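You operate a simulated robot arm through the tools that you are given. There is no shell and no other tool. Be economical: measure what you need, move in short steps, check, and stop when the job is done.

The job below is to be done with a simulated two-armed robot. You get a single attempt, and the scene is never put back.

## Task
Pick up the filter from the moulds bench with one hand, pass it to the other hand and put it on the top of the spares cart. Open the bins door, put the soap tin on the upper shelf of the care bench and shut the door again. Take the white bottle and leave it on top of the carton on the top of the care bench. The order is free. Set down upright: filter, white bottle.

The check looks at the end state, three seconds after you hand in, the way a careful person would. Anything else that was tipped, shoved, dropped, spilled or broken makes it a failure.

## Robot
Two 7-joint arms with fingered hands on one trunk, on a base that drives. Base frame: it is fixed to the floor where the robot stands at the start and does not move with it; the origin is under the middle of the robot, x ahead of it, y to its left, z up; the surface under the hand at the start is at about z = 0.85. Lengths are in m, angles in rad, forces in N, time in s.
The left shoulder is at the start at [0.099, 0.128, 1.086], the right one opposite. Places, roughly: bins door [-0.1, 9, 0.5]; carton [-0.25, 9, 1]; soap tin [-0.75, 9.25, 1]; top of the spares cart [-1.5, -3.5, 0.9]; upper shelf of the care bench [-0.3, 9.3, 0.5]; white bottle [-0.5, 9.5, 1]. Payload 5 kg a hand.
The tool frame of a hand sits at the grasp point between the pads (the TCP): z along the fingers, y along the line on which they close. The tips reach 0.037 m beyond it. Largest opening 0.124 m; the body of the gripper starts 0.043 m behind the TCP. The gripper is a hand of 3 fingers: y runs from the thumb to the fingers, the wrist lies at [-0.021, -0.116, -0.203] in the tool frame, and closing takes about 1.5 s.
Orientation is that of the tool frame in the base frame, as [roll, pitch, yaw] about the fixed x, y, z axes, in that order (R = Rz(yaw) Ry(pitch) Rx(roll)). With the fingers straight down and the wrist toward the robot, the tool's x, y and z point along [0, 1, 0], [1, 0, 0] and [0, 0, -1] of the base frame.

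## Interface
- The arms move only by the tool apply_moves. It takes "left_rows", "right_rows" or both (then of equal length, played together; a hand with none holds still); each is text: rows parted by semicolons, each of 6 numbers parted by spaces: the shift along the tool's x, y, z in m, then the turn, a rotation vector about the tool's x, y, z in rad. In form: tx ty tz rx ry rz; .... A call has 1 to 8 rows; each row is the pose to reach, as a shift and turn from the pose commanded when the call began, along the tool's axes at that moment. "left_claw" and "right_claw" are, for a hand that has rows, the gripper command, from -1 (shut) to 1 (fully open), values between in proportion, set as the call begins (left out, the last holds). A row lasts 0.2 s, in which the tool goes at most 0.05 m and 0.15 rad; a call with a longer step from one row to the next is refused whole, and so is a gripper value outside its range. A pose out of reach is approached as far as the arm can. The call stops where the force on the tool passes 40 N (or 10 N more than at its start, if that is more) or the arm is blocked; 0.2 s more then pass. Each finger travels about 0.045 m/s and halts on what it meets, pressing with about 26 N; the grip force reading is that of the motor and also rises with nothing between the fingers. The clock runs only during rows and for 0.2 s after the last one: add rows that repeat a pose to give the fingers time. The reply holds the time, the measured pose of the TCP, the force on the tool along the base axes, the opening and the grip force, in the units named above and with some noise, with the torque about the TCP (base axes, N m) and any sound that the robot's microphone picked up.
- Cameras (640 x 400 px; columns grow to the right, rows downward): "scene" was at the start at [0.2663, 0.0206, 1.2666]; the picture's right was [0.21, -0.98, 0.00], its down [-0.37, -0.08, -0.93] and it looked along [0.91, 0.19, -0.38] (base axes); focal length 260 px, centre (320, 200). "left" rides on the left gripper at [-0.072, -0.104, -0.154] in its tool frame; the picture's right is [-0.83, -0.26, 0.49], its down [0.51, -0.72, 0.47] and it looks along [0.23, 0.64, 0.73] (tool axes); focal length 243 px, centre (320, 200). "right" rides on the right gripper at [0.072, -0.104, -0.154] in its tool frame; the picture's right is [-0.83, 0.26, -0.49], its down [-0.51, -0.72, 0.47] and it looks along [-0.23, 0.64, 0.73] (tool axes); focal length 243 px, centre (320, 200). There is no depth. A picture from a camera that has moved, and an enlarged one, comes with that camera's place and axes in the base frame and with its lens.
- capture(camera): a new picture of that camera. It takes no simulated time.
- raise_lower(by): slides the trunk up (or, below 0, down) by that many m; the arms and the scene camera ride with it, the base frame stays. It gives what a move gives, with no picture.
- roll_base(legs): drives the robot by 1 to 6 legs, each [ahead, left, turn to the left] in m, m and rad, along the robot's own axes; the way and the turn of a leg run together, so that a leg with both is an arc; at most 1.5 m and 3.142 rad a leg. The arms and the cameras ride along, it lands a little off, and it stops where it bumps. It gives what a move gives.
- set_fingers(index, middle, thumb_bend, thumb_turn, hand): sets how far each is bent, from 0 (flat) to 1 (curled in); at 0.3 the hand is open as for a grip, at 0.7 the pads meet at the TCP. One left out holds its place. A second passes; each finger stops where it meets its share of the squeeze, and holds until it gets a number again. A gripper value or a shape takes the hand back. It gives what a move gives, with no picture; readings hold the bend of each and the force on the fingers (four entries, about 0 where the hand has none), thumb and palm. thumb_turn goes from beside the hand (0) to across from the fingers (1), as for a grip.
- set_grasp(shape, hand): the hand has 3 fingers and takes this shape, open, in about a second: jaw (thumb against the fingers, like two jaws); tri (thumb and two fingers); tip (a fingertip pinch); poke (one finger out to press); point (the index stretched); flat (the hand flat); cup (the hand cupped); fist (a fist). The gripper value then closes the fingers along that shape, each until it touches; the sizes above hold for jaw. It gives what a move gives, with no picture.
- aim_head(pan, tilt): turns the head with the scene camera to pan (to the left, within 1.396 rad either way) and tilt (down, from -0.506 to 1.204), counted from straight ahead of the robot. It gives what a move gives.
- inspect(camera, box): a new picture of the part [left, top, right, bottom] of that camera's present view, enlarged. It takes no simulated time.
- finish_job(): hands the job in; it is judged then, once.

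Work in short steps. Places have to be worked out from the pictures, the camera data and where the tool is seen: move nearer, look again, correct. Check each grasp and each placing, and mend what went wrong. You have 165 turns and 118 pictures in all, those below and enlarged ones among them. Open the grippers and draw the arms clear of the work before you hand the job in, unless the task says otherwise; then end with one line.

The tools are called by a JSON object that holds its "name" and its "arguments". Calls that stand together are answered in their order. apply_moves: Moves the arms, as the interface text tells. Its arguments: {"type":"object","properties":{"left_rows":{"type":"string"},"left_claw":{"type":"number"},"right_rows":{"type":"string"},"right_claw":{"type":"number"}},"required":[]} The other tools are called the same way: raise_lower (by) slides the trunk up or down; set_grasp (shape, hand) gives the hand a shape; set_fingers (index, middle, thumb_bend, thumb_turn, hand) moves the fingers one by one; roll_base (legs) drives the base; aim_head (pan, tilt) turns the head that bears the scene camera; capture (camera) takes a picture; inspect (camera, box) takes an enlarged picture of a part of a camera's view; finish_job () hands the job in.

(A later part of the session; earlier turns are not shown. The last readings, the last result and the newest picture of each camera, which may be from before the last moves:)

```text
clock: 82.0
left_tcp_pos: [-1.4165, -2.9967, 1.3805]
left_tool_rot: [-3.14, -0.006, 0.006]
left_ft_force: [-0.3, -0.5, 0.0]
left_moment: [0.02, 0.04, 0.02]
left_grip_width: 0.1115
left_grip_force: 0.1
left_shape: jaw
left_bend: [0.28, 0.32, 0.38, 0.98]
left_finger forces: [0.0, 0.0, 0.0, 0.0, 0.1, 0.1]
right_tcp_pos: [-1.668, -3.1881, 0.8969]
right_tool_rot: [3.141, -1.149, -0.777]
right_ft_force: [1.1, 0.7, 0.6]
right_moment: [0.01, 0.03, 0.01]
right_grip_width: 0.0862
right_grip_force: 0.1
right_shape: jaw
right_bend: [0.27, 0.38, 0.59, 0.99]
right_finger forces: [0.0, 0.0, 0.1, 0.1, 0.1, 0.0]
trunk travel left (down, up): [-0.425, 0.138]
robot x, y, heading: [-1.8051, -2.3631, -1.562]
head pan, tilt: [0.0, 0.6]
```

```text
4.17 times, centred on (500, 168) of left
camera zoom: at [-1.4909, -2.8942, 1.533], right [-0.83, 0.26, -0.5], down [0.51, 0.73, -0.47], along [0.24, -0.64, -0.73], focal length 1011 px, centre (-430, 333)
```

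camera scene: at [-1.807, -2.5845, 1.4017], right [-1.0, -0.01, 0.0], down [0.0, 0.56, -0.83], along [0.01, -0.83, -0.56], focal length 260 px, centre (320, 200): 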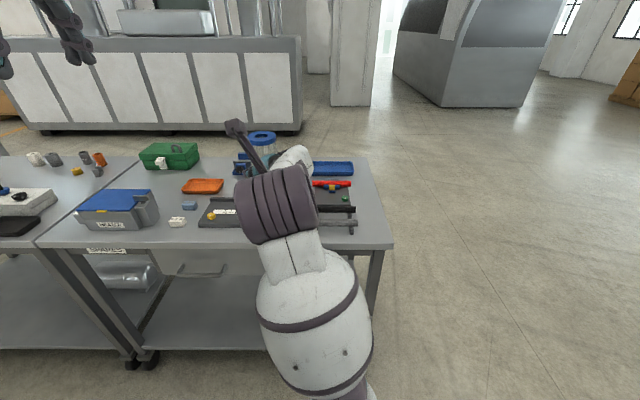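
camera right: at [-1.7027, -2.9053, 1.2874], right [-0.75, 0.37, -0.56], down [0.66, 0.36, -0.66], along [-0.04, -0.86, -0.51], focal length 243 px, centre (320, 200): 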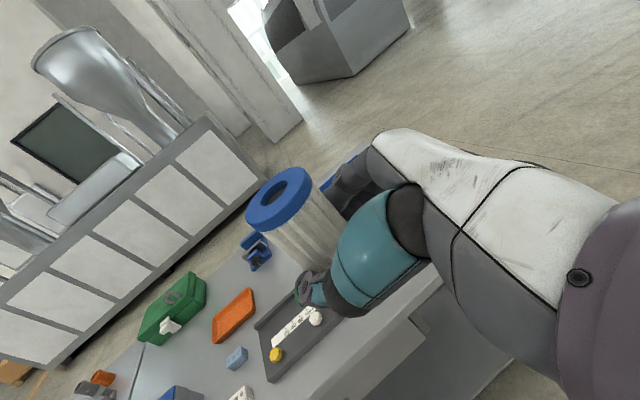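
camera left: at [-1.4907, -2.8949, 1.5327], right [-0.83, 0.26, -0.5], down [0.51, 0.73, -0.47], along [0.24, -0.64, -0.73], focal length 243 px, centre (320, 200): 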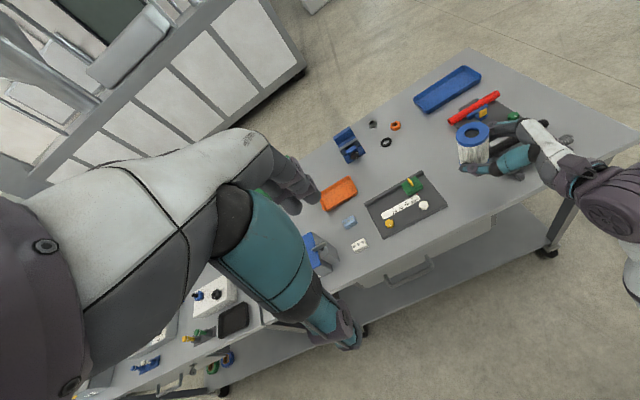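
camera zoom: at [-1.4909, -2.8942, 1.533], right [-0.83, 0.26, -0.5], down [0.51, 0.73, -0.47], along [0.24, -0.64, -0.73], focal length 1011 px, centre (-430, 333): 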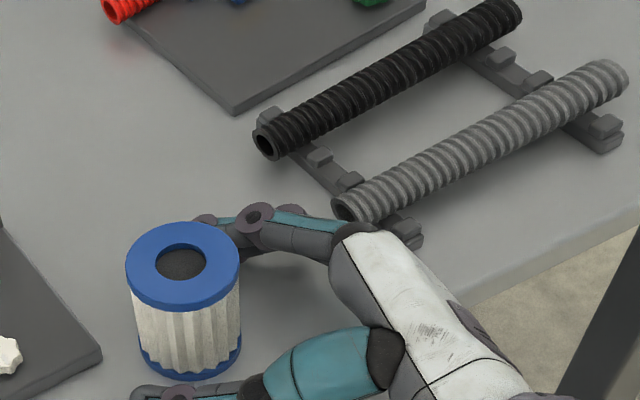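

The filter stands free with gaps on both sides. I lift the hand straight up so it stays clear of the rod stand.

{"name": "apply_moves", "arguments": {"right_rows": "0.0137 0 -0.0061 0 0 0;0.0274 0 -0.0122 0 0 0;0.0456 0 -0.0204 0 0 0;0.0685 0 -0.0306 0 0 0;0.1 0 -0.0449 0 0 0;0.137 0 -0.0612 0 0 0;0.137 0 -0.1 0 0 0;0.137 0 -0.14 0 0 0"}}

{"name": "capture", "arguments": {"camera": "left"}}

```text
clock: 83.8
left_tcp_pos: [-1.4182, -2.9958, 1.3808]
left_tool_rot: [-3.141, -0.008, 0.005]
left_ft_force: [0.2, 0.0, -0.2]
left_moment: [0.01, 0.0, 0.01]
left_grip_width: 0.1117
left_grip_force: 0.1
left_shape: jaw
left_bend: [0.28, 0.32, 0.38, 0.98]
left_finger forces: [0.0, 0.1, 0.0, 0.0, 0.1, 0.0]
right_tcp_pos: [-1.7194, -3.1357, 1.0811]
right_tool_rot: [-3.142, -1.149, -0.776]
right_ft_force: [-0.6, 0.8, 1.0]
right_moment: [-0.01, 0.0, -0.01]
right_grip_width: 0.0867
right_grip_force: 0.1
right_shape: jaw
right_bend: [0.27, 0.37, 0.59, 0.99]
right_finger forces: [0.1, 0.0, 0.0, 0.0, 0.1, 0.1]
trunk travel left (down, up): [-0.425, 0.138]
robot x, y, heading: [-1.8062, -2.3579, -1.563]
head pan, tilt: [0.0, 0.6]
```

```text
66 pictures are left
camera left: at [-1.4915, -2.8929, 1.5336], right [-0.83, 0.26, -0.5], down [0.51, 0.72, -0.47], along [0.24, -0.64, -0.73], focal length 243 px, centre (320, 200)
```

left: 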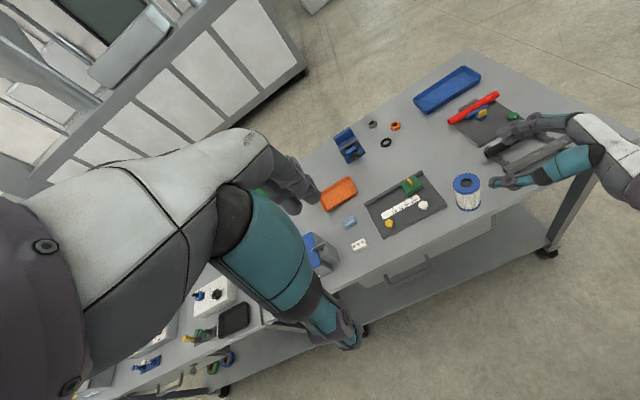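

The filter stands upright on the cart. I back out the way I came and reset the right arm.

{"name": "roll_base", "arguments": {"legs": [[-0.1, 0, 0], [0, 1.2, 0]]}}

{"name": "apply_moves", "arguments": {"right_rows": "0 0 0 0.1195 0 -0.0533;0 0 0 0.239 0 -0.1067;0 0 0 0.3585 0 -0.16;0 0 0 0.478 0 -0.2133;0 0 0 0.5975 0 -0.2667;0 0 0 0.717 0 -0.32;0.02 0 0 0.717 0 -0.32;0.04 0 0 0.717 0 -0.32", "right_claw": 1}}

{"name": "apply_moves", "arguments": {"right_rows": "0 -0.01 -0.02 0 -0.15 0;0 -0.02 -0.04 0 -0.3 0;0 -0.03 -0.06 0 -0.45 0;0 -0.04 -0.08 0 -0.6 0;0 -0.05 -0.1 0 -0.75 0;0 -0.06 -0.12 0 -0.9 0;0 -0.06 -0.14 0 -1.05 0;0 -0.06 -0.16 0 -1.15 0"}}

```text
clock: 95.4
left_tcp_pos: [-0.2281, -2.907, 1.3797]
left_tool_rot: [-3.14, -0.007, -0.016]
left_ft_force: [0.8, 0.8, 0.0]
left_moment: [0.0, 0.0, 0.03]
left_grip_width: 0.1116
left_grip_force: 0.0
left_shape: jaw
left_bend: [0.28, 0.32, 0.38, 0.98]
left_finger forces: [0.1, 0.0, 0.0, 0.0, 0.0, 0.1]
right_tcp_pos: [-0.5346, -3.0429, 1.0793]
right_tool_rot: [3.141, -1.151, -0.798]
right_ft_force: [1.1, -0.3, -0.3]
right_moment: [0.04, -0.03, 0.03]
right_grip_width: 0.0864
right_grip_force: 0.0
right_shape: jaw
right_bend: [0.27, 0.37, 0.59, 0.99]
right_finger forces: [0.0, 0.1, 0.0, 0.1, 0.1, 0.0]
trunk travel left (down, up): [-0.425, 0.138]
robot x, y, heading: [-0.6088, -2.2647, -1.586]
head pan, tilt: [0.0, 0.6]
```

```text
clock: 97.2
left_tcp_pos: [-0.2293, -2.9074, 1.38]
left_tool_rot: [-3.14, -0.009, -0.015]
left_ft_force: [0.1, -1.2, -0.8]
left_moment: [0.04, 0.03, -0.03]
left_grip_width: 0.1116
left_grip_force: 0.1
left_shape: jaw
left_bend: [0.28, 0.32, 0.38, 0.98]
left_finger forces: [0.0, 0.0, 0.0, 0.0, 0.1, 0.1]
right_tcp_pos: [-0.5232, -3.0544, 1.1152]
right_tool_rot: [-3.141, -1.152, -0.013]
right_ft_force: [0.5, 0.2, 0.3]
right_moment: [-0.02, -0.06, 0.01]
right_grip_width: 0.1236
right_grip_force: 0.1
right_shape: jaw
right_bend: [0.3, 0.3, 0.3, 0.98]
right_finger forces: [0.0, 0.0, 0.0, 0.1, 0.0, 0.0]
trunk travel left (down, up): [-0.425, 0.138]
robot x, y, heading: [-0.6032, -2.2614, -1.584]
head pan, tilt: [0.0, 0.6]
```

```text
clock: 99.0
left_tcp_pos: [-0.2296, -2.9066, 1.3801]
left_tool_rot: [-3.14, -0.007, -0.015]
left_ft_force: [-0.3, 0.0, 0.7]
left_moment: [-0.03, -0.01, -0.02]
left_grip_width: 0.1117
left_grip_force: 0.1
left_shape: jaw
left_bend: [0.28, 0.32, 0.38, 0.98]
left_finger forces: [0.0, 0.0, 0.0, 0.1, 0.0, 0.1]
right_tcp_pos: [-0.6694, -2.9902, 1.1818]
right_tool_rot: [-3.14, 0.003, -0.01]
right_ft_force: [-0.1, -0.3, -0.1]
right_moment: [-0.01, 0.0, 0.0]
right_grip_width: 0.1237
right_grip_force: 0.0
right_shape: jaw
right_bend: [0.3, 0.3, 0.3, 0.98]
right_finger forces: [0.1, 0.0, 0.1, 0.0, 0.0, 0.1]
trunk travel left (down, up): [-0.425, 0.138]
robot x, y, heading: [-0.6067, -2.2645, -1.588]
head pan, tilt: [0.0, 0.6]
```

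I back up, shift to x of about -0.35, turn to face +y, and drive past the bench.

{"name": "roll_base", "arguments": {"legs": [[-1.0, 0, 0], [0, 0.25, 0], [0, 0, 1.6], [0, 0, 1.558], [1.2, 0, 0], [0.9, 0, 0]]}}

{"name": "aim_head", "arguments": {"pan": 0.0, "tilt": 0.3}}

{"name": "capture", "arguments": {"camera": "scene"}}

```text
clock: 104.5
left_tcp_pos: [-0.2102, -1.8992, 1.3796]
left_tool_rot: [-3.14, -0.004, -0.016]
left_ft_force: [1.1, 0.6, 0.4]
left_moment: [-0.01, -0.02, 0.01]
left_grip_width: 0.1115
left_grip_force: 0.0
left_shape: jaw
left_bend: [0.28, 0.32, 0.38, 0.98]
left_finger forces: [0.0, 0.1, 0.0, 0.0, 0.0, 0.0]
right_tcp_pos: [-0.6486, -1.9816, 1.1828]
right_tool_rot: [3.142, 0.001, -0.012]
right_ft_force: [-0.8, 0.7, -0.1]
right_moment: [0.0, 0.01, -0.01]
right_grip_width: 0.124
right_grip_force: 0.1
right_shape: jaw
right_bend: [0.3, 0.3, 0.3, 0.98]
right_finger forces: [0.0, 0.0, 0.0, 0.1, 0.0, 0.0]
trunk travel left (down, up): [-0.425, 0.138]
robot x, y, heading: [-0.5897, -1.2524, -1.586]
head pan, tilt: [0.0, 0.6]
stopped in leg 2: the robot was blocked; the commanded pose is now the measured one
```

```text
clock: 105.3
left_tcp_pos: [-0.2107, -1.8991, 1.3799]
left_tool_rot: [-3.14, -0.005, -0.017]
left_ft_force: [-0.5, -0.7, 0.7]
left_moment: [-0.01, -0.01, 0.0]
left_grip_width: 0.1116
left_grip_force: 0.2
left_shape: jaw
left_bend: [0.28, 0.32, 0.38, 0.98]
left_finger forces: [0.0, 0.0, 0.0, 0.1, 0.0, 0.0]
right_tcp_pos: [-0.6501, -1.9817, 1.1816]
right_tool_rot: [-3.141, 0.001, -0.014]
right_ft_force: [1.1, -0.1, -0.5]
right_moment: [-0.01, -0.02, 0.0]
right_grip_width: 0.1238
right_grip_force: 0.0
right_shape: jaw
right_bend: [0.3, 0.3, 0.3, 0.98]
right_finger forces: [0.0, 0.1, 0.1, 0.1, 0.0, 0.0]
trunk travel left (down, up): [-0.425, 0.138]
robot x, y, heading: [-0.5906, -1.2508, -1.587]
head pan, tilt: [0.0, 0.3]
```

```text
65 pictures are left
camera scene: at [-0.5933, -1.4845, 1.429], right [-1.0, 0.01, 0.0], down [0.0, 0.3, -0.95], along [-0.01, -0.95, -0.3], focal length 260 px, centre (320, 200)
```

scene: 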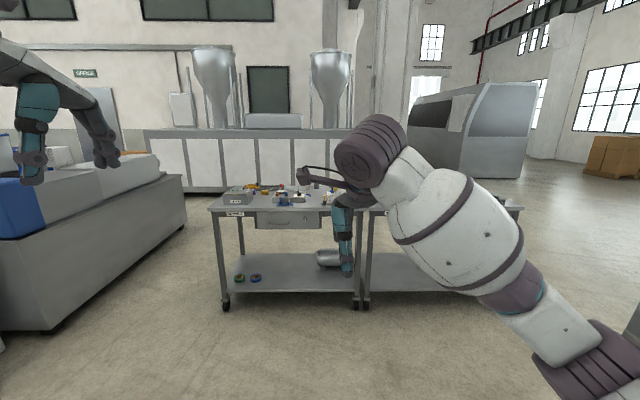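

The sideways move was blocked. I look left and down.

{"name": "aim_head", "arguments": {"pan": 1.2, "tilt": 0.6}}

{"name": "capture", "arguments": {"camera": "scene"}}

{"name": "aim_head", "arguments": {"pan": -1.2, "tilt": 0.6}}

{"name": "capture", "arguments": {"camera": "scene"}}

```text
clock: 106.7
left_tcp_pos: [-0.2105, -1.9, 1.3792]
left_tool_rot: [-3.139, -0.005, -0.018]
left_ft_force: [-0.7, -0.3, 0.4]
left_moment: [0.02, 0.03, 0.05]
left_grip_width: 0.1114
left_grip_force: 0.1
left_shape: jaw
left_bend: [0.28, 0.32, 0.38, 0.98]
left_finger forces: [0.0, 0.0, 0.0, 0.1, 0.0, 0.0]
right_tcp_pos: [-0.6495, -1.9824, 1.181]
right_tool_rot: [-3.14, 0.003, -0.014]
right_ft_force: [0.5, -0.5, 0.1]
right_moment: [0.0, 0.0, -0.02]
right_grip_width: 0.124
right_grip_force: 0.1
right_shape: jaw
right_bend: [0.3, 0.3, 0.3, 0.98]
right_finger forces: [0.0, 0.1, 0.0, 0.0, 0.0, 0.0]
trunk travel left (down, up): [-0.425, 0.138]
robot x, y, heading: [-0.5929, -1.2543, -1.589]
head pan, tilt: [1.201, 0.6]
```

```text
64 pictures are left
camera scene: at [-0.5099, -1.4245, 1.4014], right [-0.38, -0.93, 0.0], down [-0.53, 0.21, -0.82], along [0.76, -0.31, -0.57], focal length 260 px, centre (320, 200)
```

scene: 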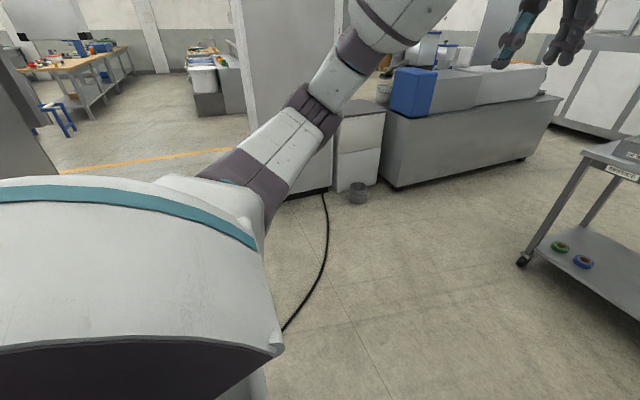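

```text
clock: 108.9
left_tcp_pos: [-0.2112, -1.9015, 1.3784]
left_tool_rot: [-3.14, -0.005, -0.015]
left_ft_force: [0.6, 0.3, 0.8]
left_moment: [0.01, -0.02, 0.03]
left_grip_width: 0.1117
left_grip_force: 0.1
left_shape: jaw
left_bend: [0.28, 0.32, 0.38, 0.98]
left_finger forces: [0.1, 0.0, 0.1, 0.0, 0.0, 0.1]
right_tcp_pos: [-0.6498, -1.9834, 1.1805]
right_tool_rot: [-3.139, 0.0, -0.013]
right_ft_force: [-0.1, -1.0, -0.7]
right_moment: [0.01, 0.0, 0.01]
right_grip_width: 0.1238
right_grip_force: 0.0
right_shape: jaw
right_bend: [0.3, 0.3, 0.3, 0.98]
right_finger forces: [0.0, 0.0, 0.0, 0.0, 0.0, 0.0]
trunk travel left (down, up): [-0.425, 0.138]
robot x, y, heading: [-0.5895, -1.2509, -1.59]
head pan, tilt: [-1.201, 0.6]
```

```text
63 pictures are left
camera scene: at [-0.6746, -1.4222, 1.4017], right [-0.35, 0.94, 0.0], down [0.53, 0.2, -0.83], along [-0.77, -0.29, -0.56], focal length 260 px, centre (320, 200)
```

scene: 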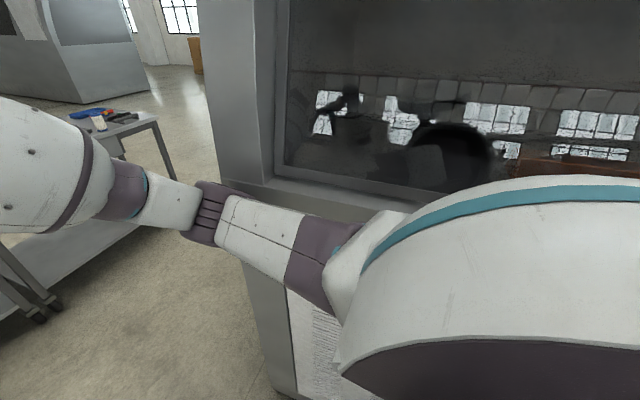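

There's nothing close on the left except a flat cable. I try a small shift left to learn more.

{"name": "roll_base", "arguments": {"legs": [[0, 0.06, 0]]}}

```text
clock: 110.1
left_tcp_pos: [-0.156, -1.902, 1.3798]
left_tool_rot: [-3.141, -0.007, -0.016]
left_ft_force: [0.5, 0.5, -0.7]
left_moment: [-0.04, 0.06, -0.01]
left_grip_width: 0.1115
left_grip_force: 0.0
left_shape: jaw
left_bend: [0.28, 0.32, 0.38, 0.98]
left_finger forces: [0.0, 0.0, 0.1, 0.1, 0.0, 0.0]
right_tcp_pos: [-0.5932, -1.984, 1.1815]
right_tool_rot: [3.141, 0.002, -0.013]
right_ft_force: [-0.3, -0.2, -0.9]
right_moment: [-0.03, 0.0, -0.02]
right_grip_width: 0.1239
right_grip_force: 0.3
right_shape: jaw
right_bend: [0.3, 0.3, 0.3, 0.98]
right_finger forces: [0.1, 0.1, 0.0, 0.1, 0.0, 0.0]
trunk travel left (down, up): [-0.425, 0.138]
robot x, y, heading: [-0.5304, -1.2545, -1.587]
head pan, tilt: [-1.201, 0.6]
```

That worked, so the right elbow was probably grazing the machine. I continue left, then turn to face +y and drive.

{"name": "roll_base", "arguments": {"legs": [[0, 0.25, 0], [0, 0, 1.58], [0, 0, 1.578]]}}

{"name": "aim_head", "arguments": {"pan": 0.0, "tilt": 0.35}}

{"name": "capture", "arguments": {"camera": "scene"}}

```text
clock: 120.7
left_tcp_pos: [-0.6862, -0.6311, 1.379]
left_tool_rot: [-3.14, -0.006, -3.109]
left_ft_force: [-0.5, -0.2, 0.1]
left_moment: [-0.02, -0.02, -0.01]
left_grip_width: 0.1114
left_grip_force: 0.1
left_shape: jaw
left_bend: [0.28, 0.32, 0.38, 0.98]
left_finger forces: [0.0, 0.1, 0.0, 0.0, 0.0, 0.0]
right_tcp_pos: [-0.2518, -0.5267, 1.1811]
right_tool_rot: [-3.141, 0.0, -3.107]
right_ft_force: [0.0, 0.0, 0.3]
right_moment: [-0.03, 0.02, 0.04]
right_grip_width: 0.124
right_grip_force: 0.1
right_shape: jaw
right_bend: [0.3, 0.3, 0.3, 0.98]
right_finger forces: [0.0, 0.0, 0.0, 0.0, 0.1, 0.0]
trunk travel left (down, up): [-0.425, 0.138]
robot x, y, heading: [-0.2754, -1.26, 1.606]
head pan, tilt: [-1.201, 0.6]
```

```text
clock: 122.1
left_tcp_pos: [-0.6869, -0.6311, 1.3799]
left_tool_rot: [-3.139, -0.008, -3.11]
left_ft_force: [0.3, 0.1, -0.9]
left_moment: [0.0, 0.03, 0.03]
left_grip_width: 0.1116
left_grip_force: 0.0
left_shape: jaw
left_bend: [0.28, 0.32, 0.38, 0.98]
left_finger forces: [0.0, 0.0, 0.0, 0.0, 0.1, 0.0]
right_tcp_pos: [-0.2521, -0.5277, 1.1818]
right_tool_rot: [-3.14, -0.001, -3.106]
right_ft_force: [0.0, 0.8, -0.1]
right_moment: [0.04, -0.01, 0.0]
right_grip_width: 0.1239
right_grip_force: 0.1
right_shape: jaw
right_bend: [0.3, 0.3, 0.3, 0.98]
right_finger forces: [0.0, 0.0, 0.1, 0.1, 0.0, 0.0]
trunk travel left (down, up): [-0.425, 0.138]
robot x, y, heading: [-0.2811, -1.258, 1.601]
head pan, tilt: [0.0, 0.351]
```

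```text
62 pictures are left
camera scene: at [-0.2891, -1.0254, 1.4244], right [1.0, 0.03, 0.0], down [0.01, -0.34, -0.94], along [-0.03, 0.94, -0.34], focal length 260 px, centre (320, 200)
```

scene: 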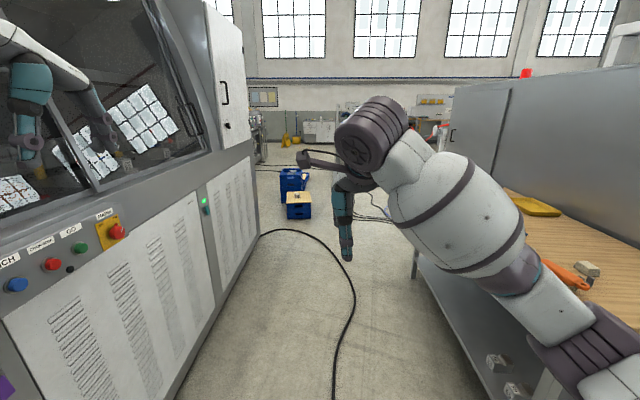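

I tuck the left hand inward, away from the machine's buttons, and then drive up the corridor.

{"name": "apply_moves", "arguments": {"left_rows": "-0.045 0 -0.01 0 0 0;-0.09 0 -0.02 0 0 0;-0.135 0 -0.03 0 0 0;-0.18 0 -0.03 0 0 0;-0.22 0 -0.03 0 0 0"}}

{"name": "roll_base", "arguments": {"legs": [[1.2, 0, -0.03], [1.3, 0, 0]]}}

{"name": "aim_head", "arguments": {"pan": -0.1, "tilt": 0.3}}

{"name": "capture", "arguments": {"camera": "scene"}}

```text
clock: 123.3
left_tcp_pos: [-0.4627, -0.6226, 1.4094]
left_tool_rot: [-3.139, -0.01, -3.11]
left_ft_force: [0.0, -0.3, 0.5]
left_moment: [-0.03, -0.01, 0.02]
left_grip_width: 0.1115
left_grip_force: 0.0
left_shape: jaw
left_bend: [0.28, 0.32, 0.38, 0.98]
left_finger forces: [0.0, 0.0, 0.0, 0.1, 0.0, 0.0]
right_tcp_pos: [-0.2498, -0.5246, 1.1812]
right_tool_rot: [-3.138, -0.002, -3.107]
right_ft_force: [1.0, -0.4, 0.1]
right_moment: [-0.04, 0.0, -0.02]
right_grip_width: 0.1238
right_grip_force: 0.0
right_shape: jaw
right_bend: [0.3, 0.3, 0.3, 0.98]
right_finger forces: [0.0, 0.0, 0.1, 0.0, 0.0, 0.0]
trunk travel left (down, up): [-0.425, 0.138]
robot x, y, heading: [-0.2756, -1.2563, 1.6]
head pan, tilt: [0.0, 0.351]
```

```text
clock: 135.6
left_tcp_pos: [-0.4864, 1.8969, 1.411]
left_tool_rot: [-3.14, -0.006, -3.137]
left_ft_force: [-0.1, 0.4, 0.2]
left_moment: [0.02, -0.04, 0.04]
left_grip_width: 0.1118
left_grip_force: 0.0
left_shape: jaw
left_bend: [0.28, 0.32, 0.38, 0.98]
left_finger forces: [0.0, 0.1, 0.1, 0.0, 0.0, 0.0]
right_tcp_pos: [-0.2695, 1.9899, 1.182]
right_tool_rot: [3.141, 0.001, -3.133]
right_ft_force: [-0.2, 0.2, -0.3]
right_moment: [0.02, -0.03, 0.02]
right_grip_width: 0.1238
right_grip_force: 0.0
right_shape: jaw
right_bend: [0.3, 0.3, 0.3, 0.98]
right_finger forces: [0.1, 0.1, 0.0, 0.0, 0.1, 0.0]
trunk travel left (down, up): [-0.425, 0.138]
robot x, y, heading: [-0.315, 1.2598, 1.579]
head pan, tilt: [0.0, 0.351]
```

```text
clock: 136.3
left_tcp_pos: [-0.486, 1.8992, 1.4097]
left_tool_rot: [-3.14, -0.007, -3.137]
left_ft_force: [0.3, -0.2, 0.6]
left_moment: [0.02, -0.02, 0.02]
left_grip_width: 0.1115
left_grip_force: 0.0
left_shape: jaw
left_bend: [0.28, 0.32, 0.38, 0.98]
left_finger forces: [0.0, 0.1, 0.0, 0.1, 0.0, 0.1]
right_tcp_pos: [-0.2691, 1.9899, 1.1812]
right_tool_rot: [3.14, -0.001, -3.133]
right_ft_force: [0.1, 0.9, -0.1]
right_moment: [0.02, 0.02, -0.01]
right_grip_width: 0.1236
right_grip_force: 0.0
right_shape: jaw
right_bend: [0.3, 0.3, 0.3, 0.98]
right_finger forces: [0.1, 0.0, 0.0, 0.0, 0.1, 0.1]
trunk travel left (down, up): [-0.425, 0.138]
robot x, y, heading: [-0.3122, 1.2587, 1.577]
head pan, tilt: [-0.099, 0.3]
```

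```text
61 pictures are left
camera scene: at [-0.3102, 1.4928, 1.4291], right [1.0, -0.09, 0.0], down [-0.03, -0.29, -0.96], along [0.09, 0.95, -0.3], focal length 260 px, centre (320, 200)
```

scene: 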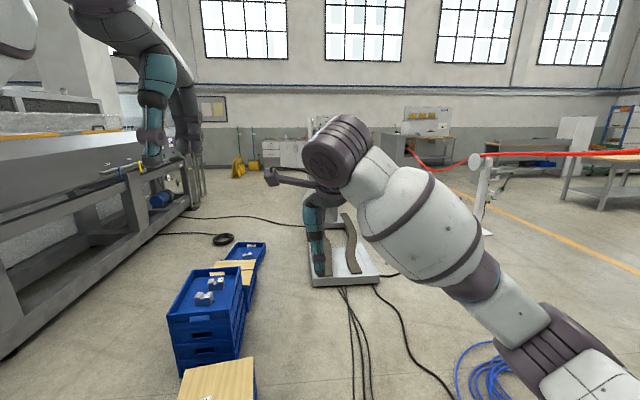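

Obstacles ahead: crates left (x < -0.55), a stand (x -0.2 to 0.5, y > 3.45), a cable coil on the right. I look down to judge how wide my own base is.

{"name": "aim_head", "arguments": {"pan": -0.5, "tilt": 1.1}}

{"name": "capture", "arguments": {"camera": "scene"}}

```text
clock: 137.4
left_tcp_pos: [-0.4856, 1.8993, 1.409]
left_tool_rot: [-3.14, -0.007, -3.134]
left_ft_force: [-0.3, -0.7, -0.1]
left_moment: [0.01, -0.01, -0.01]
left_grip_width: 0.1114
left_grip_force: 0.2
left_shape: jaw
left_bend: [0.28, 0.32, 0.38, 0.98]
left_finger forces: [0.0, 0.0, 0.0, 0.1, 0.0, 0.0]
right_tcp_pos: [-0.2695, 1.9903, 1.1812]
right_tool_rot: [-3.142, 0.001, -3.133]
right_ft_force: [0.6, 0.2, 0.7]
right_moment: [0.0, 0.05, 0.0]
right_grip_width: 0.1238
right_grip_force: 0.0
right_shape: jaw
right_bend: [0.3, 0.3, 0.3, 0.98]
right_finger forces: [0.1, 0.0, 0.0, 0.0, 0.1, 0.1]
trunk travel left (down, up): [-0.425, 0.138]
robot x, y, heading: [-0.3157, 1.2601, 1.575]
head pan, tilt: [-0.499, 1.1]
```

```text
60 pictures are left
camera scene: at [-0.289, 1.4554, 1.3631], right [0.88, -0.47, 0.0], down [-0.42, -0.79, -0.45], along [0.21, 0.4, -0.89], focal length 260 px, centre (320, 200)
```

scene: 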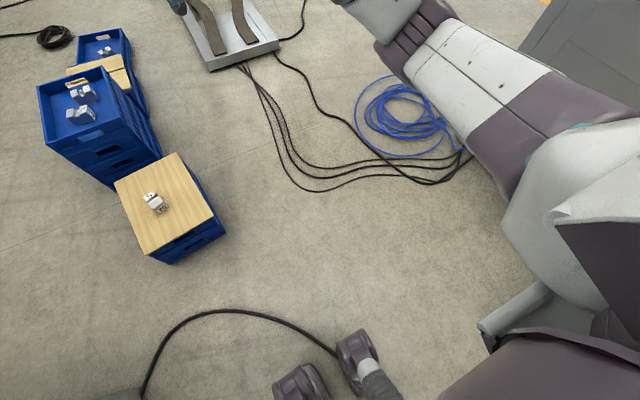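

My base is compact. The clear route is along x = 0 to y of about 3.05, right along the gap between coil and stand to x of about 1.15, then ahead.

{"name": "roll_base", "arguments": {"legs": [[0, -0.3, 0], [0.9, 0, 0], [0.88, 0, 0], [0, -1.15, 0]]}}

{"name": "aim_head", "arguments": {"pan": 0.3, "tilt": 0.3}}

{"name": "capture", "arguments": {"camera": "scene"}}

```text
clock: 159.1
left_tcp_pos: [0.9404, 3.6931, 1.4104]
left_tool_rot: [-3.14, -0.009, 3.141]
left_ft_force: [0.5, 0.5, -0.4]
left_moment: [-0.03, -0.01, 0.0]
left_grip_width: 0.1113
left_grip_force: 0.0
left_shape: jaw
left_bend: [0.28, 0.32, 0.38, 0.98]
left_finger forces: [0.0, 0.1, 0.0, 0.0, 0.0, 0.0]
right_tcp_pos: [1.158, 3.7835, 1.1816]
right_tool_rot: [-3.141, 0.0, -3.14]
right_ft_force: [-0.6, 0.0, 0.5]
right_moment: [-0.01, 0.02, 0.0]
right_grip_width: 0.1238
right_grip_force: 0.2
right_shape: jaw
right_bend: [0.3, 0.3, 0.3, 0.98]
right_finger forces: [0.1, 0.1, 0.1, 0.1, 0.0, 0.0]
trunk travel left (down, up): [-0.425, 0.138]
robot x, y, heading: [1.1048, 3.0516, 1.568]
head pan, tilt: [-0.499, 1.1]
```

```text
clock: 160.2
left_tcp_pos: [0.9416, 3.6931, 1.41]
left_tool_rot: [-3.14, -0.007, 3.139]
left_ft_force: [-0.9, -0.2, -0.8]
left_moment: [0.0, 0.02, 0.01]
left_grip_width: 0.1115
left_grip_force: 0.0
left_shape: jaw
left_bend: [0.28, 0.32, 0.38, 0.98]
left_finger forces: [0.0, 0.0, 0.0, 0.0, 0.0, 0.0]
right_tcp_pos: [1.159, 3.7827, 1.1805]
right_tool_rot: [-3.142, 0.0, -3.14]
right_ft_force: [0.7, -0.3, -0.1]
right_moment: [-0.01, 0.04, 0.01]
right_grip_width: 0.1237
right_grip_force: 0.0
right_shape: jaw
right_bend: [0.3, 0.3, 0.3, 0.98]
right_finger forces: [0.0, 0.1, 0.1, 0.1, 0.0, 0.1]
trunk travel left (down, up): [-0.425, 0.138]
robot x, y, heading: [1.1098, 3.0539, 1.568]
head pan, tilt: [0.3, 0.3]
```

```text
59 pictures are left
camera scene: at [1.077, 3.2825, 1.429], right [0.96, 0.3, 0.0], down [0.09, -0.28, -0.95], along [-0.28, 0.91, -0.3], focal length 260 px, centre (320, 200)
```

scene: 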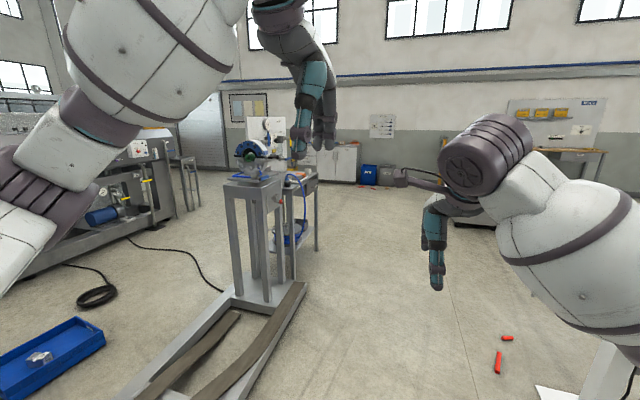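

The way ahead at x of about 1.1 is clear. I drive 3 m and look toward the care bench.

{"name": "roll_base", "arguments": {"legs": [[1.5, 0, 0], [1.5, 0, 0]]}}

{"name": "aim_head", "arguments": {"pan": 0.4, "tilt": 0.25}}

{"name": "capture", "arguments": {"camera": "scene"}}

```text
clock: 174.7
left_tcp_pos: [0.8524, 6.6874, 1.41]
left_tool_rot: [-3.139, -0.008, -3.096]
left_ft_force: [0.4, -0.1, -0.1]
left_moment: [0.01, -0.05, -0.01]
left_grip_width: 0.1114
left_grip_force: 0.0
left_shape: jaw
left_bend: [0.28, 0.32, 0.38, 0.98]
left_finger forces: [0.0, 0.0, 0.0, 0.1, 0.0, 0.0]
right_tcp_pos: [1.0639, 6.788, 1.182]
right_tool_rot: [-3.141, 0.0, -3.093]
right_ft_force: [-0.1, 0.3, 0.0]
right_moment: [0.03, -0.04, -0.02]
right_grip_width: 0.1239
right_grip_force: 0.0
right_shape: jaw
right_bend: [0.3, 0.3, 0.3, 0.98]
right_finger forces: [0.0, 0.1, 0.0, 0.1, 0.0, 0.0]
trunk travel left (down, up): [-0.425, 0.138]
robot x, y, heading: [1.0449, 6.0571, 1.617]
head pan, tilt: [0.3, 0.3]
```

```text
clock: 175.4
left_tcp_pos: [0.8518, 6.6876, 1.41]
left_tool_rot: [-3.14, -0.007, -3.098]
left_ft_force: [-0.3, -0.4, 0.4]
left_moment: [-0.02, 0.0, 0.05]
left_grip_width: 0.1113
left_grip_force: 0.0
left_shape: jaw
left_bend: [0.28, 0.32, 0.38, 0.98]
left_finger forces: [0.0, 0.0, 0.1, 0.0, 0.0, 0.1]
right_tcp_pos: [1.0649, 6.7886, 1.1814]
right_tool_rot: [-3.141, 0.0, -3.094]
right_ft_force: [-0.7, 0.1, 1.4]
right_moment: [-0.02, -0.01, 0.0]
right_grip_width: 0.1239
right_grip_force: 0.0
right_shape: jaw
right_bend: [0.3, 0.3, 0.3, 0.98]
right_finger forces: [0.0, 0.0, 0.1, 0.0, 0.0, 0.0]
trunk travel left (down, up): [-0.425, 0.138]
robot x, y, heading: [1.0443, 6.0566, 1.613]
head pan, tilt: [0.4, 0.25]
```

```text
58 pictures are left
camera scene: at [0.9977, 6.2806, 1.4338], right [0.9, 0.43, 0.0], down [0.11, -0.22, -0.97], along [-0.42, 0.87, -0.25], focal length 260 px, centre (320, 200)
```

scene: 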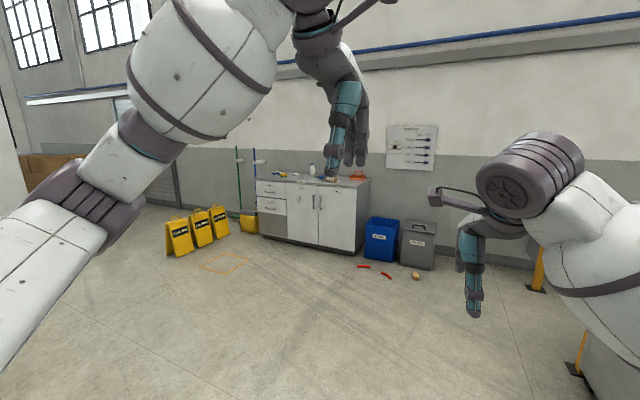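

The care bench is ahead on the left. I drive ahead, then left, and face it from about 1.4 m away.

{"name": "roll_base", "arguments": {"legs": [[1.1, 0, -0.042], [0, 1.32, 0], [0.4, 0, 0]]}}

{"name": "aim_head", "arguments": {"pan": 0.0, "tilt": 0.35}}

{"name": "capture", "arguments": {"camera": "scene"}}

```text
clock: 194.5
left_tcp_pos: [-0.4836, 8.1606, 1.4109]
left_tool_rot: [-3.141, -0.007, 3.138]
left_ft_force: [0.2, -0.2, 0.3]
left_moment: [0.04, -0.03, -0.01]
left_grip_width: 0.1117
left_grip_force: 0.0
left_shape: jaw
left_bend: [0.28, 0.32, 0.38, 0.98]
left_finger forces: [0.0, 0.0, 0.1, 0.0, 0.1, 0.1]
right_tcp_pos: [-0.2649, 8.2513, 1.1836]
right_tool_rot: [-3.141, 0.0, -3.141]
right_ft_force: [-0.8, -0.1, -0.4]
right_moment: [0.0, 0.02, 0.03]
right_grip_width: 0.1239
right_grip_force: 0.1
right_shape: jaw
right_bend: [0.3, 0.3, 0.3, 0.98]
right_finger forces: [0.0, 0.0, 0.1, 0.0, 0.0, 0.0]
trunk travel left (down, up): [-0.425, 0.138]
robot x, y, heading: [-0.319, 7.5207, 1.572]
head pan, tilt: [0.4, 0.25]
```

```text
clock: 195.3
left_tcp_pos: [-0.4835, 8.1634, 1.4097]
left_tool_rot: [-3.14, -0.006, 3.14]
left_ft_force: [0.4, 0.4, 0.2]
left_moment: [0.01, -0.03, 0.04]
left_grip_width: 0.1117
left_grip_force: 0.1
left_shape: jaw
left_bend: [0.28, 0.32, 0.38, 0.98]
left_finger forces: [0.0, 0.0, 0.0, 0.1, 0.0, 0.1]
right_tcp_pos: [-0.2665, 8.253, 1.1811]
right_tool_rot: [-3.142, 0.001, -3.14]
right_ft_force: [-0.4, -0.7, -0.9]
right_moment: [0.02, 0.01, 0.02]
right_grip_width: 0.1237
right_grip_force: 0.1
right_shape: jaw
right_bend: [0.3, 0.3, 0.3, 0.98]
right_finger forces: [0.0, 0.0, 0.1, 0.1, 0.0, 0.0]
trunk travel left (down, up): [-0.425, 0.138]
robot x, y, heading: [-0.3182, 7.5222, 1.575]
head pan, tilt: [0.0, 0.351]
```

```text
57 pictures are left
camera scene: at [-0.3208, 7.7553, 1.4243], right [1.0, 0.0, 0.0], down [0.0, -0.34, -0.94], along [0.0, 0.94, -0.34], focal length 260 px, centre (320, 200)
```

scene: 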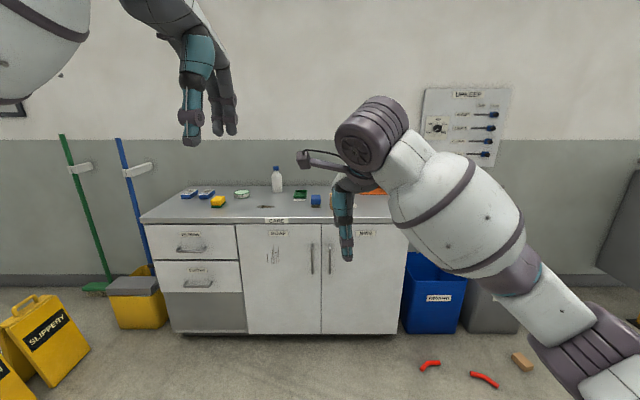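

The care bench is in front. I move the right hand aside, then enlarge the bench.

{"name": "apply_moves", "arguments": {"right_rows": "-0.04 -0.02 -0.02 0 0 0;-0.08 -0.04 -0.04 0 0 0;-0.12 -0.06 -0.06 0 0 0;-0.16 -0.08 -0.08 0 0 0;-0.2 -0.1 -0.1 0 0 0;-0.24 -0.12 -0.12 0 0 0"}}

{"name": "inspect", "arguments": {"camera": "scene", "box": [140, 150, 420, 325]}}

{"name": "inspect", "arguments": {"camera": "scene", "box": [150, 150, 410, 230]}}

```text
clock: 196.7
left_tcp_pos: [-0.4824, 8.1598, 1.4118]
left_tool_rot: [3.142, -0.008, 3.141]
left_ft_force: [0.2, -0.7, 0.7]
left_moment: [0.01, 0.03, -0.02]
left_grip_width: 0.1117
left_grip_force: 0.1
left_shape: jaw
left_bend: [0.28, 0.32, 0.38, 0.98]
left_finger forces: [0.0, 0.0, 0.0, 0.0, 0.1, 0.0]
right_tcp_pos: [-0.024, 8.131, 1.3029]
right_tool_rot: [3.138, -0.002, -3.141]
right_ft_force: [0.6, -0.1, 0.6]
right_moment: [0.02, 0.01, 0.0]
right_grip_width: 0.1237
right_grip_force: 0.1
right_shape: jaw
right_bend: [0.3, 0.3, 0.3, 0.98]
right_finger forces: [0.1, 0.0, 0.0, 0.0, 0.0, 0.0]
trunk travel left (down, up): [-0.425, 0.138]
robot x, y, heading: [-0.3171, 7.5261, 1.571]
head pan, tilt: [0.0, 0.351]
```

```text
2.29 times, centred on (280, 238) of scene
camera zoom: at [-0.3194, 7.7528, 1.4248], right [1.0, 0.0, 0.0], down [0.0, -0.34, -0.94], along [0.0, 0.94, -0.34], focal length 594 px, centre (411, 114)
```

zoom: 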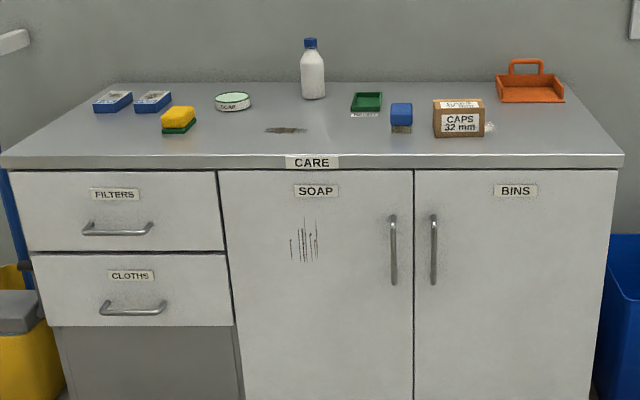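

```text
2.46 times, centred on (280, 190) of scene
camera zoom: at [-0.3194, 7.7528, 1.4248], right [1.0, 0.0, 0.0], down [0.0, -0.34, -0.94], along [0.0, 0.94, -0.34], focal length 640 px, centre (418, 225)
```

zoom: 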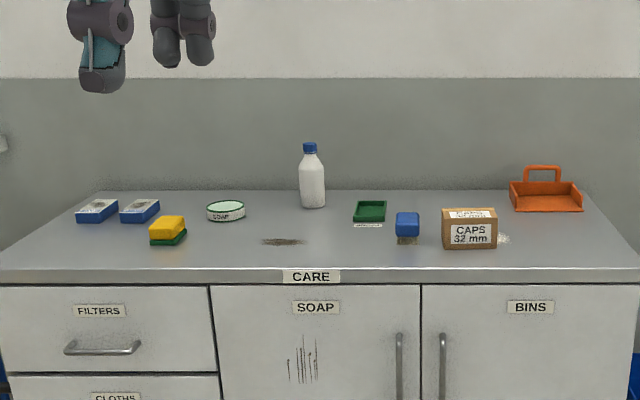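

BINS door is on the right, with its handle at x of about -0.27. The soap tin is at about (-0.80, 9.28), the bottle at (-0.59, 9.36) and the carton at (-0.21, 9.09). I do the bottle first and turn the right hand to a forward, slightly downward side grip in free space.

{"name": "apply_moves", "arguments": {"right_rows": "0 0 0 0 0.15 0;0 0 0 0 0.3 0;0 0 0 0 0.45 0;0 0 0 0 0.6 0;0 0 0 0 0.75 0;0 0 0 0 0.9 0;0 0 0 0 1.05 0;0 0 0 0 1.2 0", "left_rows": "0.03 0 0 0 0 0;0.06 0 0 0 0 0;0.09 -0.01 0 0 0 0;0.12 -0.02 0 0 0 0;0.15 -0.03 0 0 0 0;0.18 -0.04 0 0 0 0;0.21 -0.05 0 0 0 0;0.24 -0.06 0 0 0 0"}}

{"name": "apply_moves", "arguments": {"right_rows": "0 0 0 -0.1394 0 0.0541;0 0 0 -0.2789 0 0.1083;0 0 0 -0.4183 0 0.1624;0 0 0 -0.5577 0 0.2166;0 0 0 -0.6971 0 0.2707;0 0 0 -0.8366 0 0.3249;0 0 0 -0.976 0 0.379"}}

{"name": "roll_base", "arguments": {"legs": [[0.55, 0.19, 0]]}}

{"name": "aim_head", "arguments": {"pan": 0.0, "tilt": 0.5}}

{"name": "capture", "arguments": {"camera": "scene"}}

```text
clock: 198.5
left_tcp_pos: [-0.7246, 8.1014, 1.4125]
left_tool_rot: [-3.141, -0.008, 3.138]
left_ft_force: [-0.4, -0.5, 0.6]
left_moment: [0.01, 0.02, -0.01]
left_grip_width: 0.1113
left_grip_force: 0.1
left_shape: jaw
left_bend: [0.28, 0.32, 0.38, 0.98]
left_finger forces: [0.0, 0.1, 0.0, 0.1, 0.0, 0.0]
right_tcp_pos: [-0.026, 8.131, 1.3039]
right_tool_rot: [3.14, -1.202, -3.141]
right_ft_force: [-0.2, -0.5, 1.0]
right_moment: [-0.03, -0.04, -0.01]
right_grip_width: 0.1238
right_grip_force: 0.0
right_shape: jaw
right_bend: [0.3, 0.3, 0.3, 0.98]
right_finger forces: [0.1, 0.1, 0.0, 0.0, 0.1, 0.1]
trunk travel left (down, up): [-0.425, 0.138]
robot x, y, heading: [-0.3188, 7.5198, 1.572]
head pan, tilt: [0.0, 0.351]
```

```text
clock: 200.1
left_tcp_pos: [-0.7242, 8.1052, 1.4113]
left_tool_rot: [-3.138, -0.006, 3.139]
left_ft_force: [0.4, 0.8, -0.3]
left_moment: [-0.03, -0.06, -0.02]
left_grip_width: 0.1112
left_grip_force: 0.1
left_shape: jaw
left_bend: [0.28, 0.32, 0.38, 0.98]
left_finger forces: [0.1, 0.0, 0.0, 0.0, 0.0, 0.0]
right_tcp_pos: [-0.0241, 8.1465, 1.3073]
right_tool_rot: [3.139, -1.199, 2.095]
right_ft_force: [0.0, 1.2, -0.5]
right_moment: [-0.02, -0.04, -0.01]
right_grip_width: 0.1239
right_grip_force: 0.2
right_shape: jaw
right_bend: [0.3, 0.3, 0.3, 0.98]
right_finger forces: [0.0, 0.0, 0.1, 0.0, 0.0, 0.0]
right hand out of reach, approached as far as the arm can: row 7
trunk travel left (down, up): [-0.425, 0.138]
robot x, y, heading: [-0.3181, 7.5229, 1.572]
head pan, tilt: [0.0, 0.351]
```

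```text
clock: 203.4
left_tcp_pos: [-0.9022, 8.6525, 1.414]
left_tool_rot: [3.141, -0.007, 3.128]
left_ft_force: [-0.7, -0.4, 0.2]
left_moment: [-0.01, -0.02, -0.01]
left_grip_width: 0.1115
left_grip_force: 0.1
left_shape: jaw
left_bend: [0.28, 0.32, 0.38, 0.98]
left_finger forces: [0.0, 0.1, 0.1, 0.1, 0.0, 0.0]
right_tcp_pos: [-0.2017, 8.6869, 1.3071]
right_tool_rot: [-3.14, -1.201, 2.084]
right_ft_force: [-0.1, 0.3, -0.3]
right_moment: [0.02, -0.04, 0.0]
right_grip_width: 0.1241
right_grip_force: 0.1
right_shape: jaw
right_bend: [0.3, 0.3, 0.3, 0.98]
right_finger forces: [0.0, 0.0, 0.1, 0.0, 0.0, 0.0]
trunk travel left (down, up): [-0.425, 0.138]
robot x, y, heading: [-0.5038, 8.0703, 1.561]
head pan, tilt: [0.0, 0.351]
```

```text
clock: 204.1
left_tcp_pos: [-0.902, 8.6542, 1.413]
left_tool_rot: [-3.14, -0.008, 3.127]
left_ft_force: [0.8, -0.5, -0.8]
left_moment: [-0.02, 0.03, -0.02]
left_grip_width: 0.1113
left_grip_force: 0.0
left_shape: jaw
left_bend: [0.28, 0.32, 0.38, 0.98]
left_finger forces: [0.0, 0.0, 0.0, 0.0, 0.0, 0.0]
right_tcp_pos: [-0.2024, 8.6867, 1.3074]
right_tool_rot: [3.141, -1.201, 2.084]
right_ft_force: [-0.1, 0.2, -0.8]
right_moment: [0.0, -0.02, -0.01]
right_grip_width: 0.1239
right_grip_force: 0.1
right_shape: jaw
right_bend: [0.3, 0.3, 0.3, 0.98]
right_finger forces: [0.0, 0.0, 0.0, 0.0, 0.0, 0.1]
trunk travel left (down, up): [-0.425, 0.138]
robot x, y, heading: [-0.5087, 8.0664, 1.558]
head pan, tilt: [0.0, 0.499]
```

```text
54 pictures are left
camera scene: at [-0.5038, 8.2997, 1.4107], right [1.0, -0.01, 0.0], down [-0.01, -0.48, -0.88], along [0.01, 0.88, -0.48], focal length 260 px, centre (320, 200)
```

scene: 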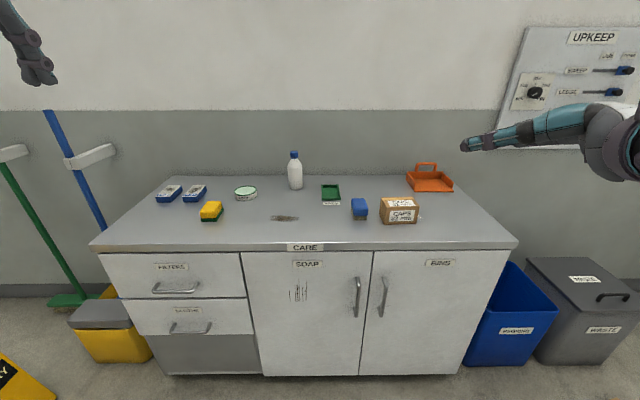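

Refined: bench top about z 0.895, bottle at about (-0.60, 9.375). I move the base 0.36 m closer with the hands well above everything.

{"name": "roll_base", "arguments": {"legs": [[0.35, 0.0, 0.012]]}}

{"name": "apply_moves", "arguments": {"right_rows": "0 -0.045 0 0 0 0;0 -0.09 0 0 0 0;0 -0.135 0 0 0 0;0 -0.18 0 0 0 0;0 -0.22 0 0 0 0;0 -0.26 0 0 0 0"}}

{"name": "aim_head", "arguments": {"pan": 0.0, "tilt": 0.6}}

{"name": "capture", "arguments": {"camera": "scene"}}

{"name": "capture", "arguments": {"camera": "right"}}

```text
clock: 206.4
left_tcp_pos: [-0.9077, 8.991, 1.4138]
left_tool_rot: [3.141, -0.009, 3.14]
left_ft_force: [-0.2, -0.1, 0.2]
left_moment: [0.05, -0.03, -0.03]
left_grip_width: 0.1114
left_grip_force: 0.0
left_shape: jaw
left_bend: [0.28, 0.32, 0.38, 0.98]
left_finger forces: [0.0, 0.0, 0.0, 0.1, 0.0, 0.1]
right_tcp_pos: [-0.2065, 9.0311, 1.3073]
right_tool_rot: [-3.14, -1.2, 2.098]
right_ft_force: [0.7, -0.1, 0.4]
right_moment: [0.0, 0.0, 0.0]
right_grip_width: 0.1237
right_grip_force: 0.1
right_shape: jaw
right_bend: [0.3, 0.3, 0.3, 0.98]
right_finger forces: [0.0, 0.0, 0.0, 0.1, 0.0, 0.0]
trunk travel left (down, up): [-0.425, 0.138]
robot x, y, heading: [-0.5063, 8.4119, 1.572]
head pan, tilt: [0.0, 0.499]
```

```text
clock: 207.8
left_tcp_pos: [-0.9088, 8.9877, 1.415]
left_tool_rot: [3.138, -0.005, 3.14]
left_ft_force: [-0.3, -1.6, 0.8]
left_moment: [0.05, -0.03, 0.05]
left_grip_width: 0.1116
left_grip_force: 0.0
left_shape: jaw
left_bend: [0.28, 0.32, 0.38, 0.98]
left_finger forces: [0.1, 0.1, 0.1, 0.0, 0.0, 0.1]
right_tcp_pos: [-0.4449, 8.9784, 1.3527]
right_tool_rot: [3.137, -1.202, 2.098]
right_ft_force: [0.3, -1.7, -0.1]
right_moment: [-0.01, 0.0, -0.02]
right_grip_width: 0.1238
right_grip_force: 0.1
right_shape: jaw
right_bend: [0.3, 0.3, 0.3, 0.97]
right_finger forces: [0.0, 0.0, 0.1, 0.0, 0.1, 0.0]
right hand out of reach, approached as far as the arm can: row 1, 2, 3, 4, 5, 6
trunk travel left (down, up): [-0.425, 0.138]
robot x, y, heading: [-0.5044, 8.4127, 1.571]
head pan, tilt: [0.0, 0.499]
```

```text
clock: 208.4
left_tcp_pos: [-0.9062, 8.9895, 1.4132]
left_tool_rot: [3.141, -0.008, 3.14]
left_ft_force: [0.0, -0.2, 0.6]
left_moment: [0.04, 0.01, 0.0]
left_grip_width: 0.1115
left_grip_force: 0.0
left_shape: jaw
left_bend: [0.28, 0.32, 0.38, 0.98]
left_finger forces: [0.0, 0.0, 0.0, 0.0, 0.0, 0.0]
right_tcp_pos: [-0.4432, 8.9809, 1.35]
right_tool_rot: [-3.135, -1.198, 2.091]
right_ft_force: [0.6, -0.5, -0.7]
right_moment: [0.01, 0.0, -0.03]
right_grip_width: 0.1237
right_grip_force: 0.1
right_shape: jaw
right_bend: [0.3, 0.3, 0.3, 0.97]
right_finger forces: [0.0, 0.1, 0.0, 0.0, 0.1, 0.0]
trunk travel left (down, up): [-0.425, 0.138]
robot x, y, heading: [-0.5024, 8.4116, 1.57]
head pan, tilt: [0.0, 0.6]
```

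```text
53 pictures are left
camera scene: at [-0.5046, 8.6375, 1.402], right [1.0, 0.0, 0.0], down [0.0, -0.56, -0.83], along [0.0, 0.83, -0.56], focal length 260 px, centre (320, 200)
```

scene: 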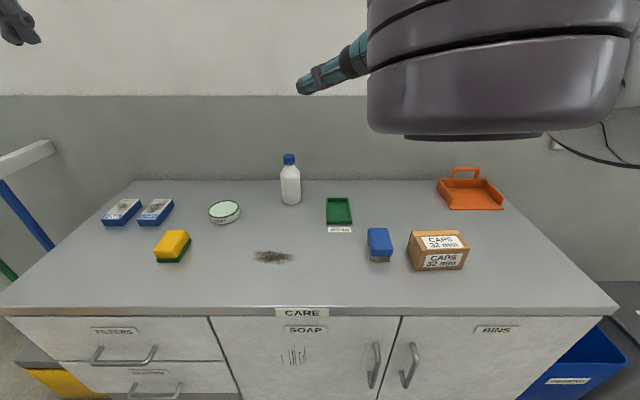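

```text
52 pictures are left
camera right: at [-0.4751, 8.8273, 1.4736], right [0.61, -0.53, -0.59], down [-0.75, -0.14, -0.64], along [0.25, 0.84, -0.48], focal length 243 px, centre (320, 200)
```

right: 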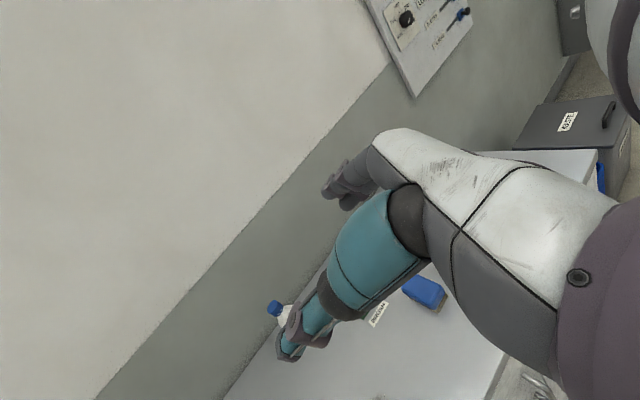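

The wrist was cramped near the head; further out it has room. I move the right hand to a stand-off in front of the bottle, still 20 cm above the top.

{"name": "apply_moves", "arguments": {"right_rows": "-0.0066 0.0113 0.0474 0 0 0;-0.0133 0.0226 0.0948 0 0 0;-0.02 0.0339 0.1421 0 0 0;-0.0266 0.0452 0.1895 0 0 0;-0.0333 0.0565 0.2369 0 0 0;-0.0399 0.0678 0.2843 0 0 0;-0.0466 0.0791 0.3316 0 0 0;-0.0532 0.0904 0.379 0 0 0"}}

{"name": "capture", "arguments": {"camera": "scene"}}

```text
clock: 210.2
left_tcp_pos: [-0.9098, 8.9936, 1.4112]
left_tool_rot: [-3.139, -0.005, 3.139]
left_ft_force: [0.5, -0.4, 0.2]
left_moment: [-0.03, -0.03, -0.04]
left_grip_width: 0.1116
left_grip_force: 0.0
left_shape: jaw
left_bend: [0.28, 0.32, 0.38, 0.98]
left_finger forces: [0.1, 0.0, 0.1, 0.1, 0.0, 0.1]
right_tcp_pos: [-0.5322, 9.3223, 1.165]
right_tool_rot: [3.136, -1.197, 2.102]
right_ft_force: [-0.5, -0.2, -0.1]
right_moment: [0.01, -0.01, -0.03]
right_grip_width: 0.1237
right_grip_force: 0.1
right_shape: jaw
right_bend: [0.3, 0.3, 0.3, 0.97]
right_finger forces: [0.1, 0.0, 0.0, 0.1, 0.0, 0.0]
trunk travel left (down, up): [-0.425, 0.138]
robot x, y, heading: [-0.5027, 8.4108, 1.57]
head pan, tilt: [0.0, 0.6]
```

```text
51 pictures are left
camera scene: at [-0.5072, 8.6402, 1.4015], right [1.0, 0.0, 0.0], down [0.0, -0.57, -0.82], along [0.0, 0.82, -0.57], focal length 260 px, centre (320, 200)
```

scene: 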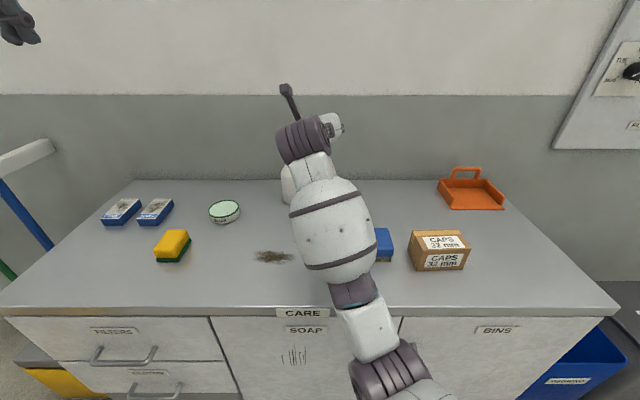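

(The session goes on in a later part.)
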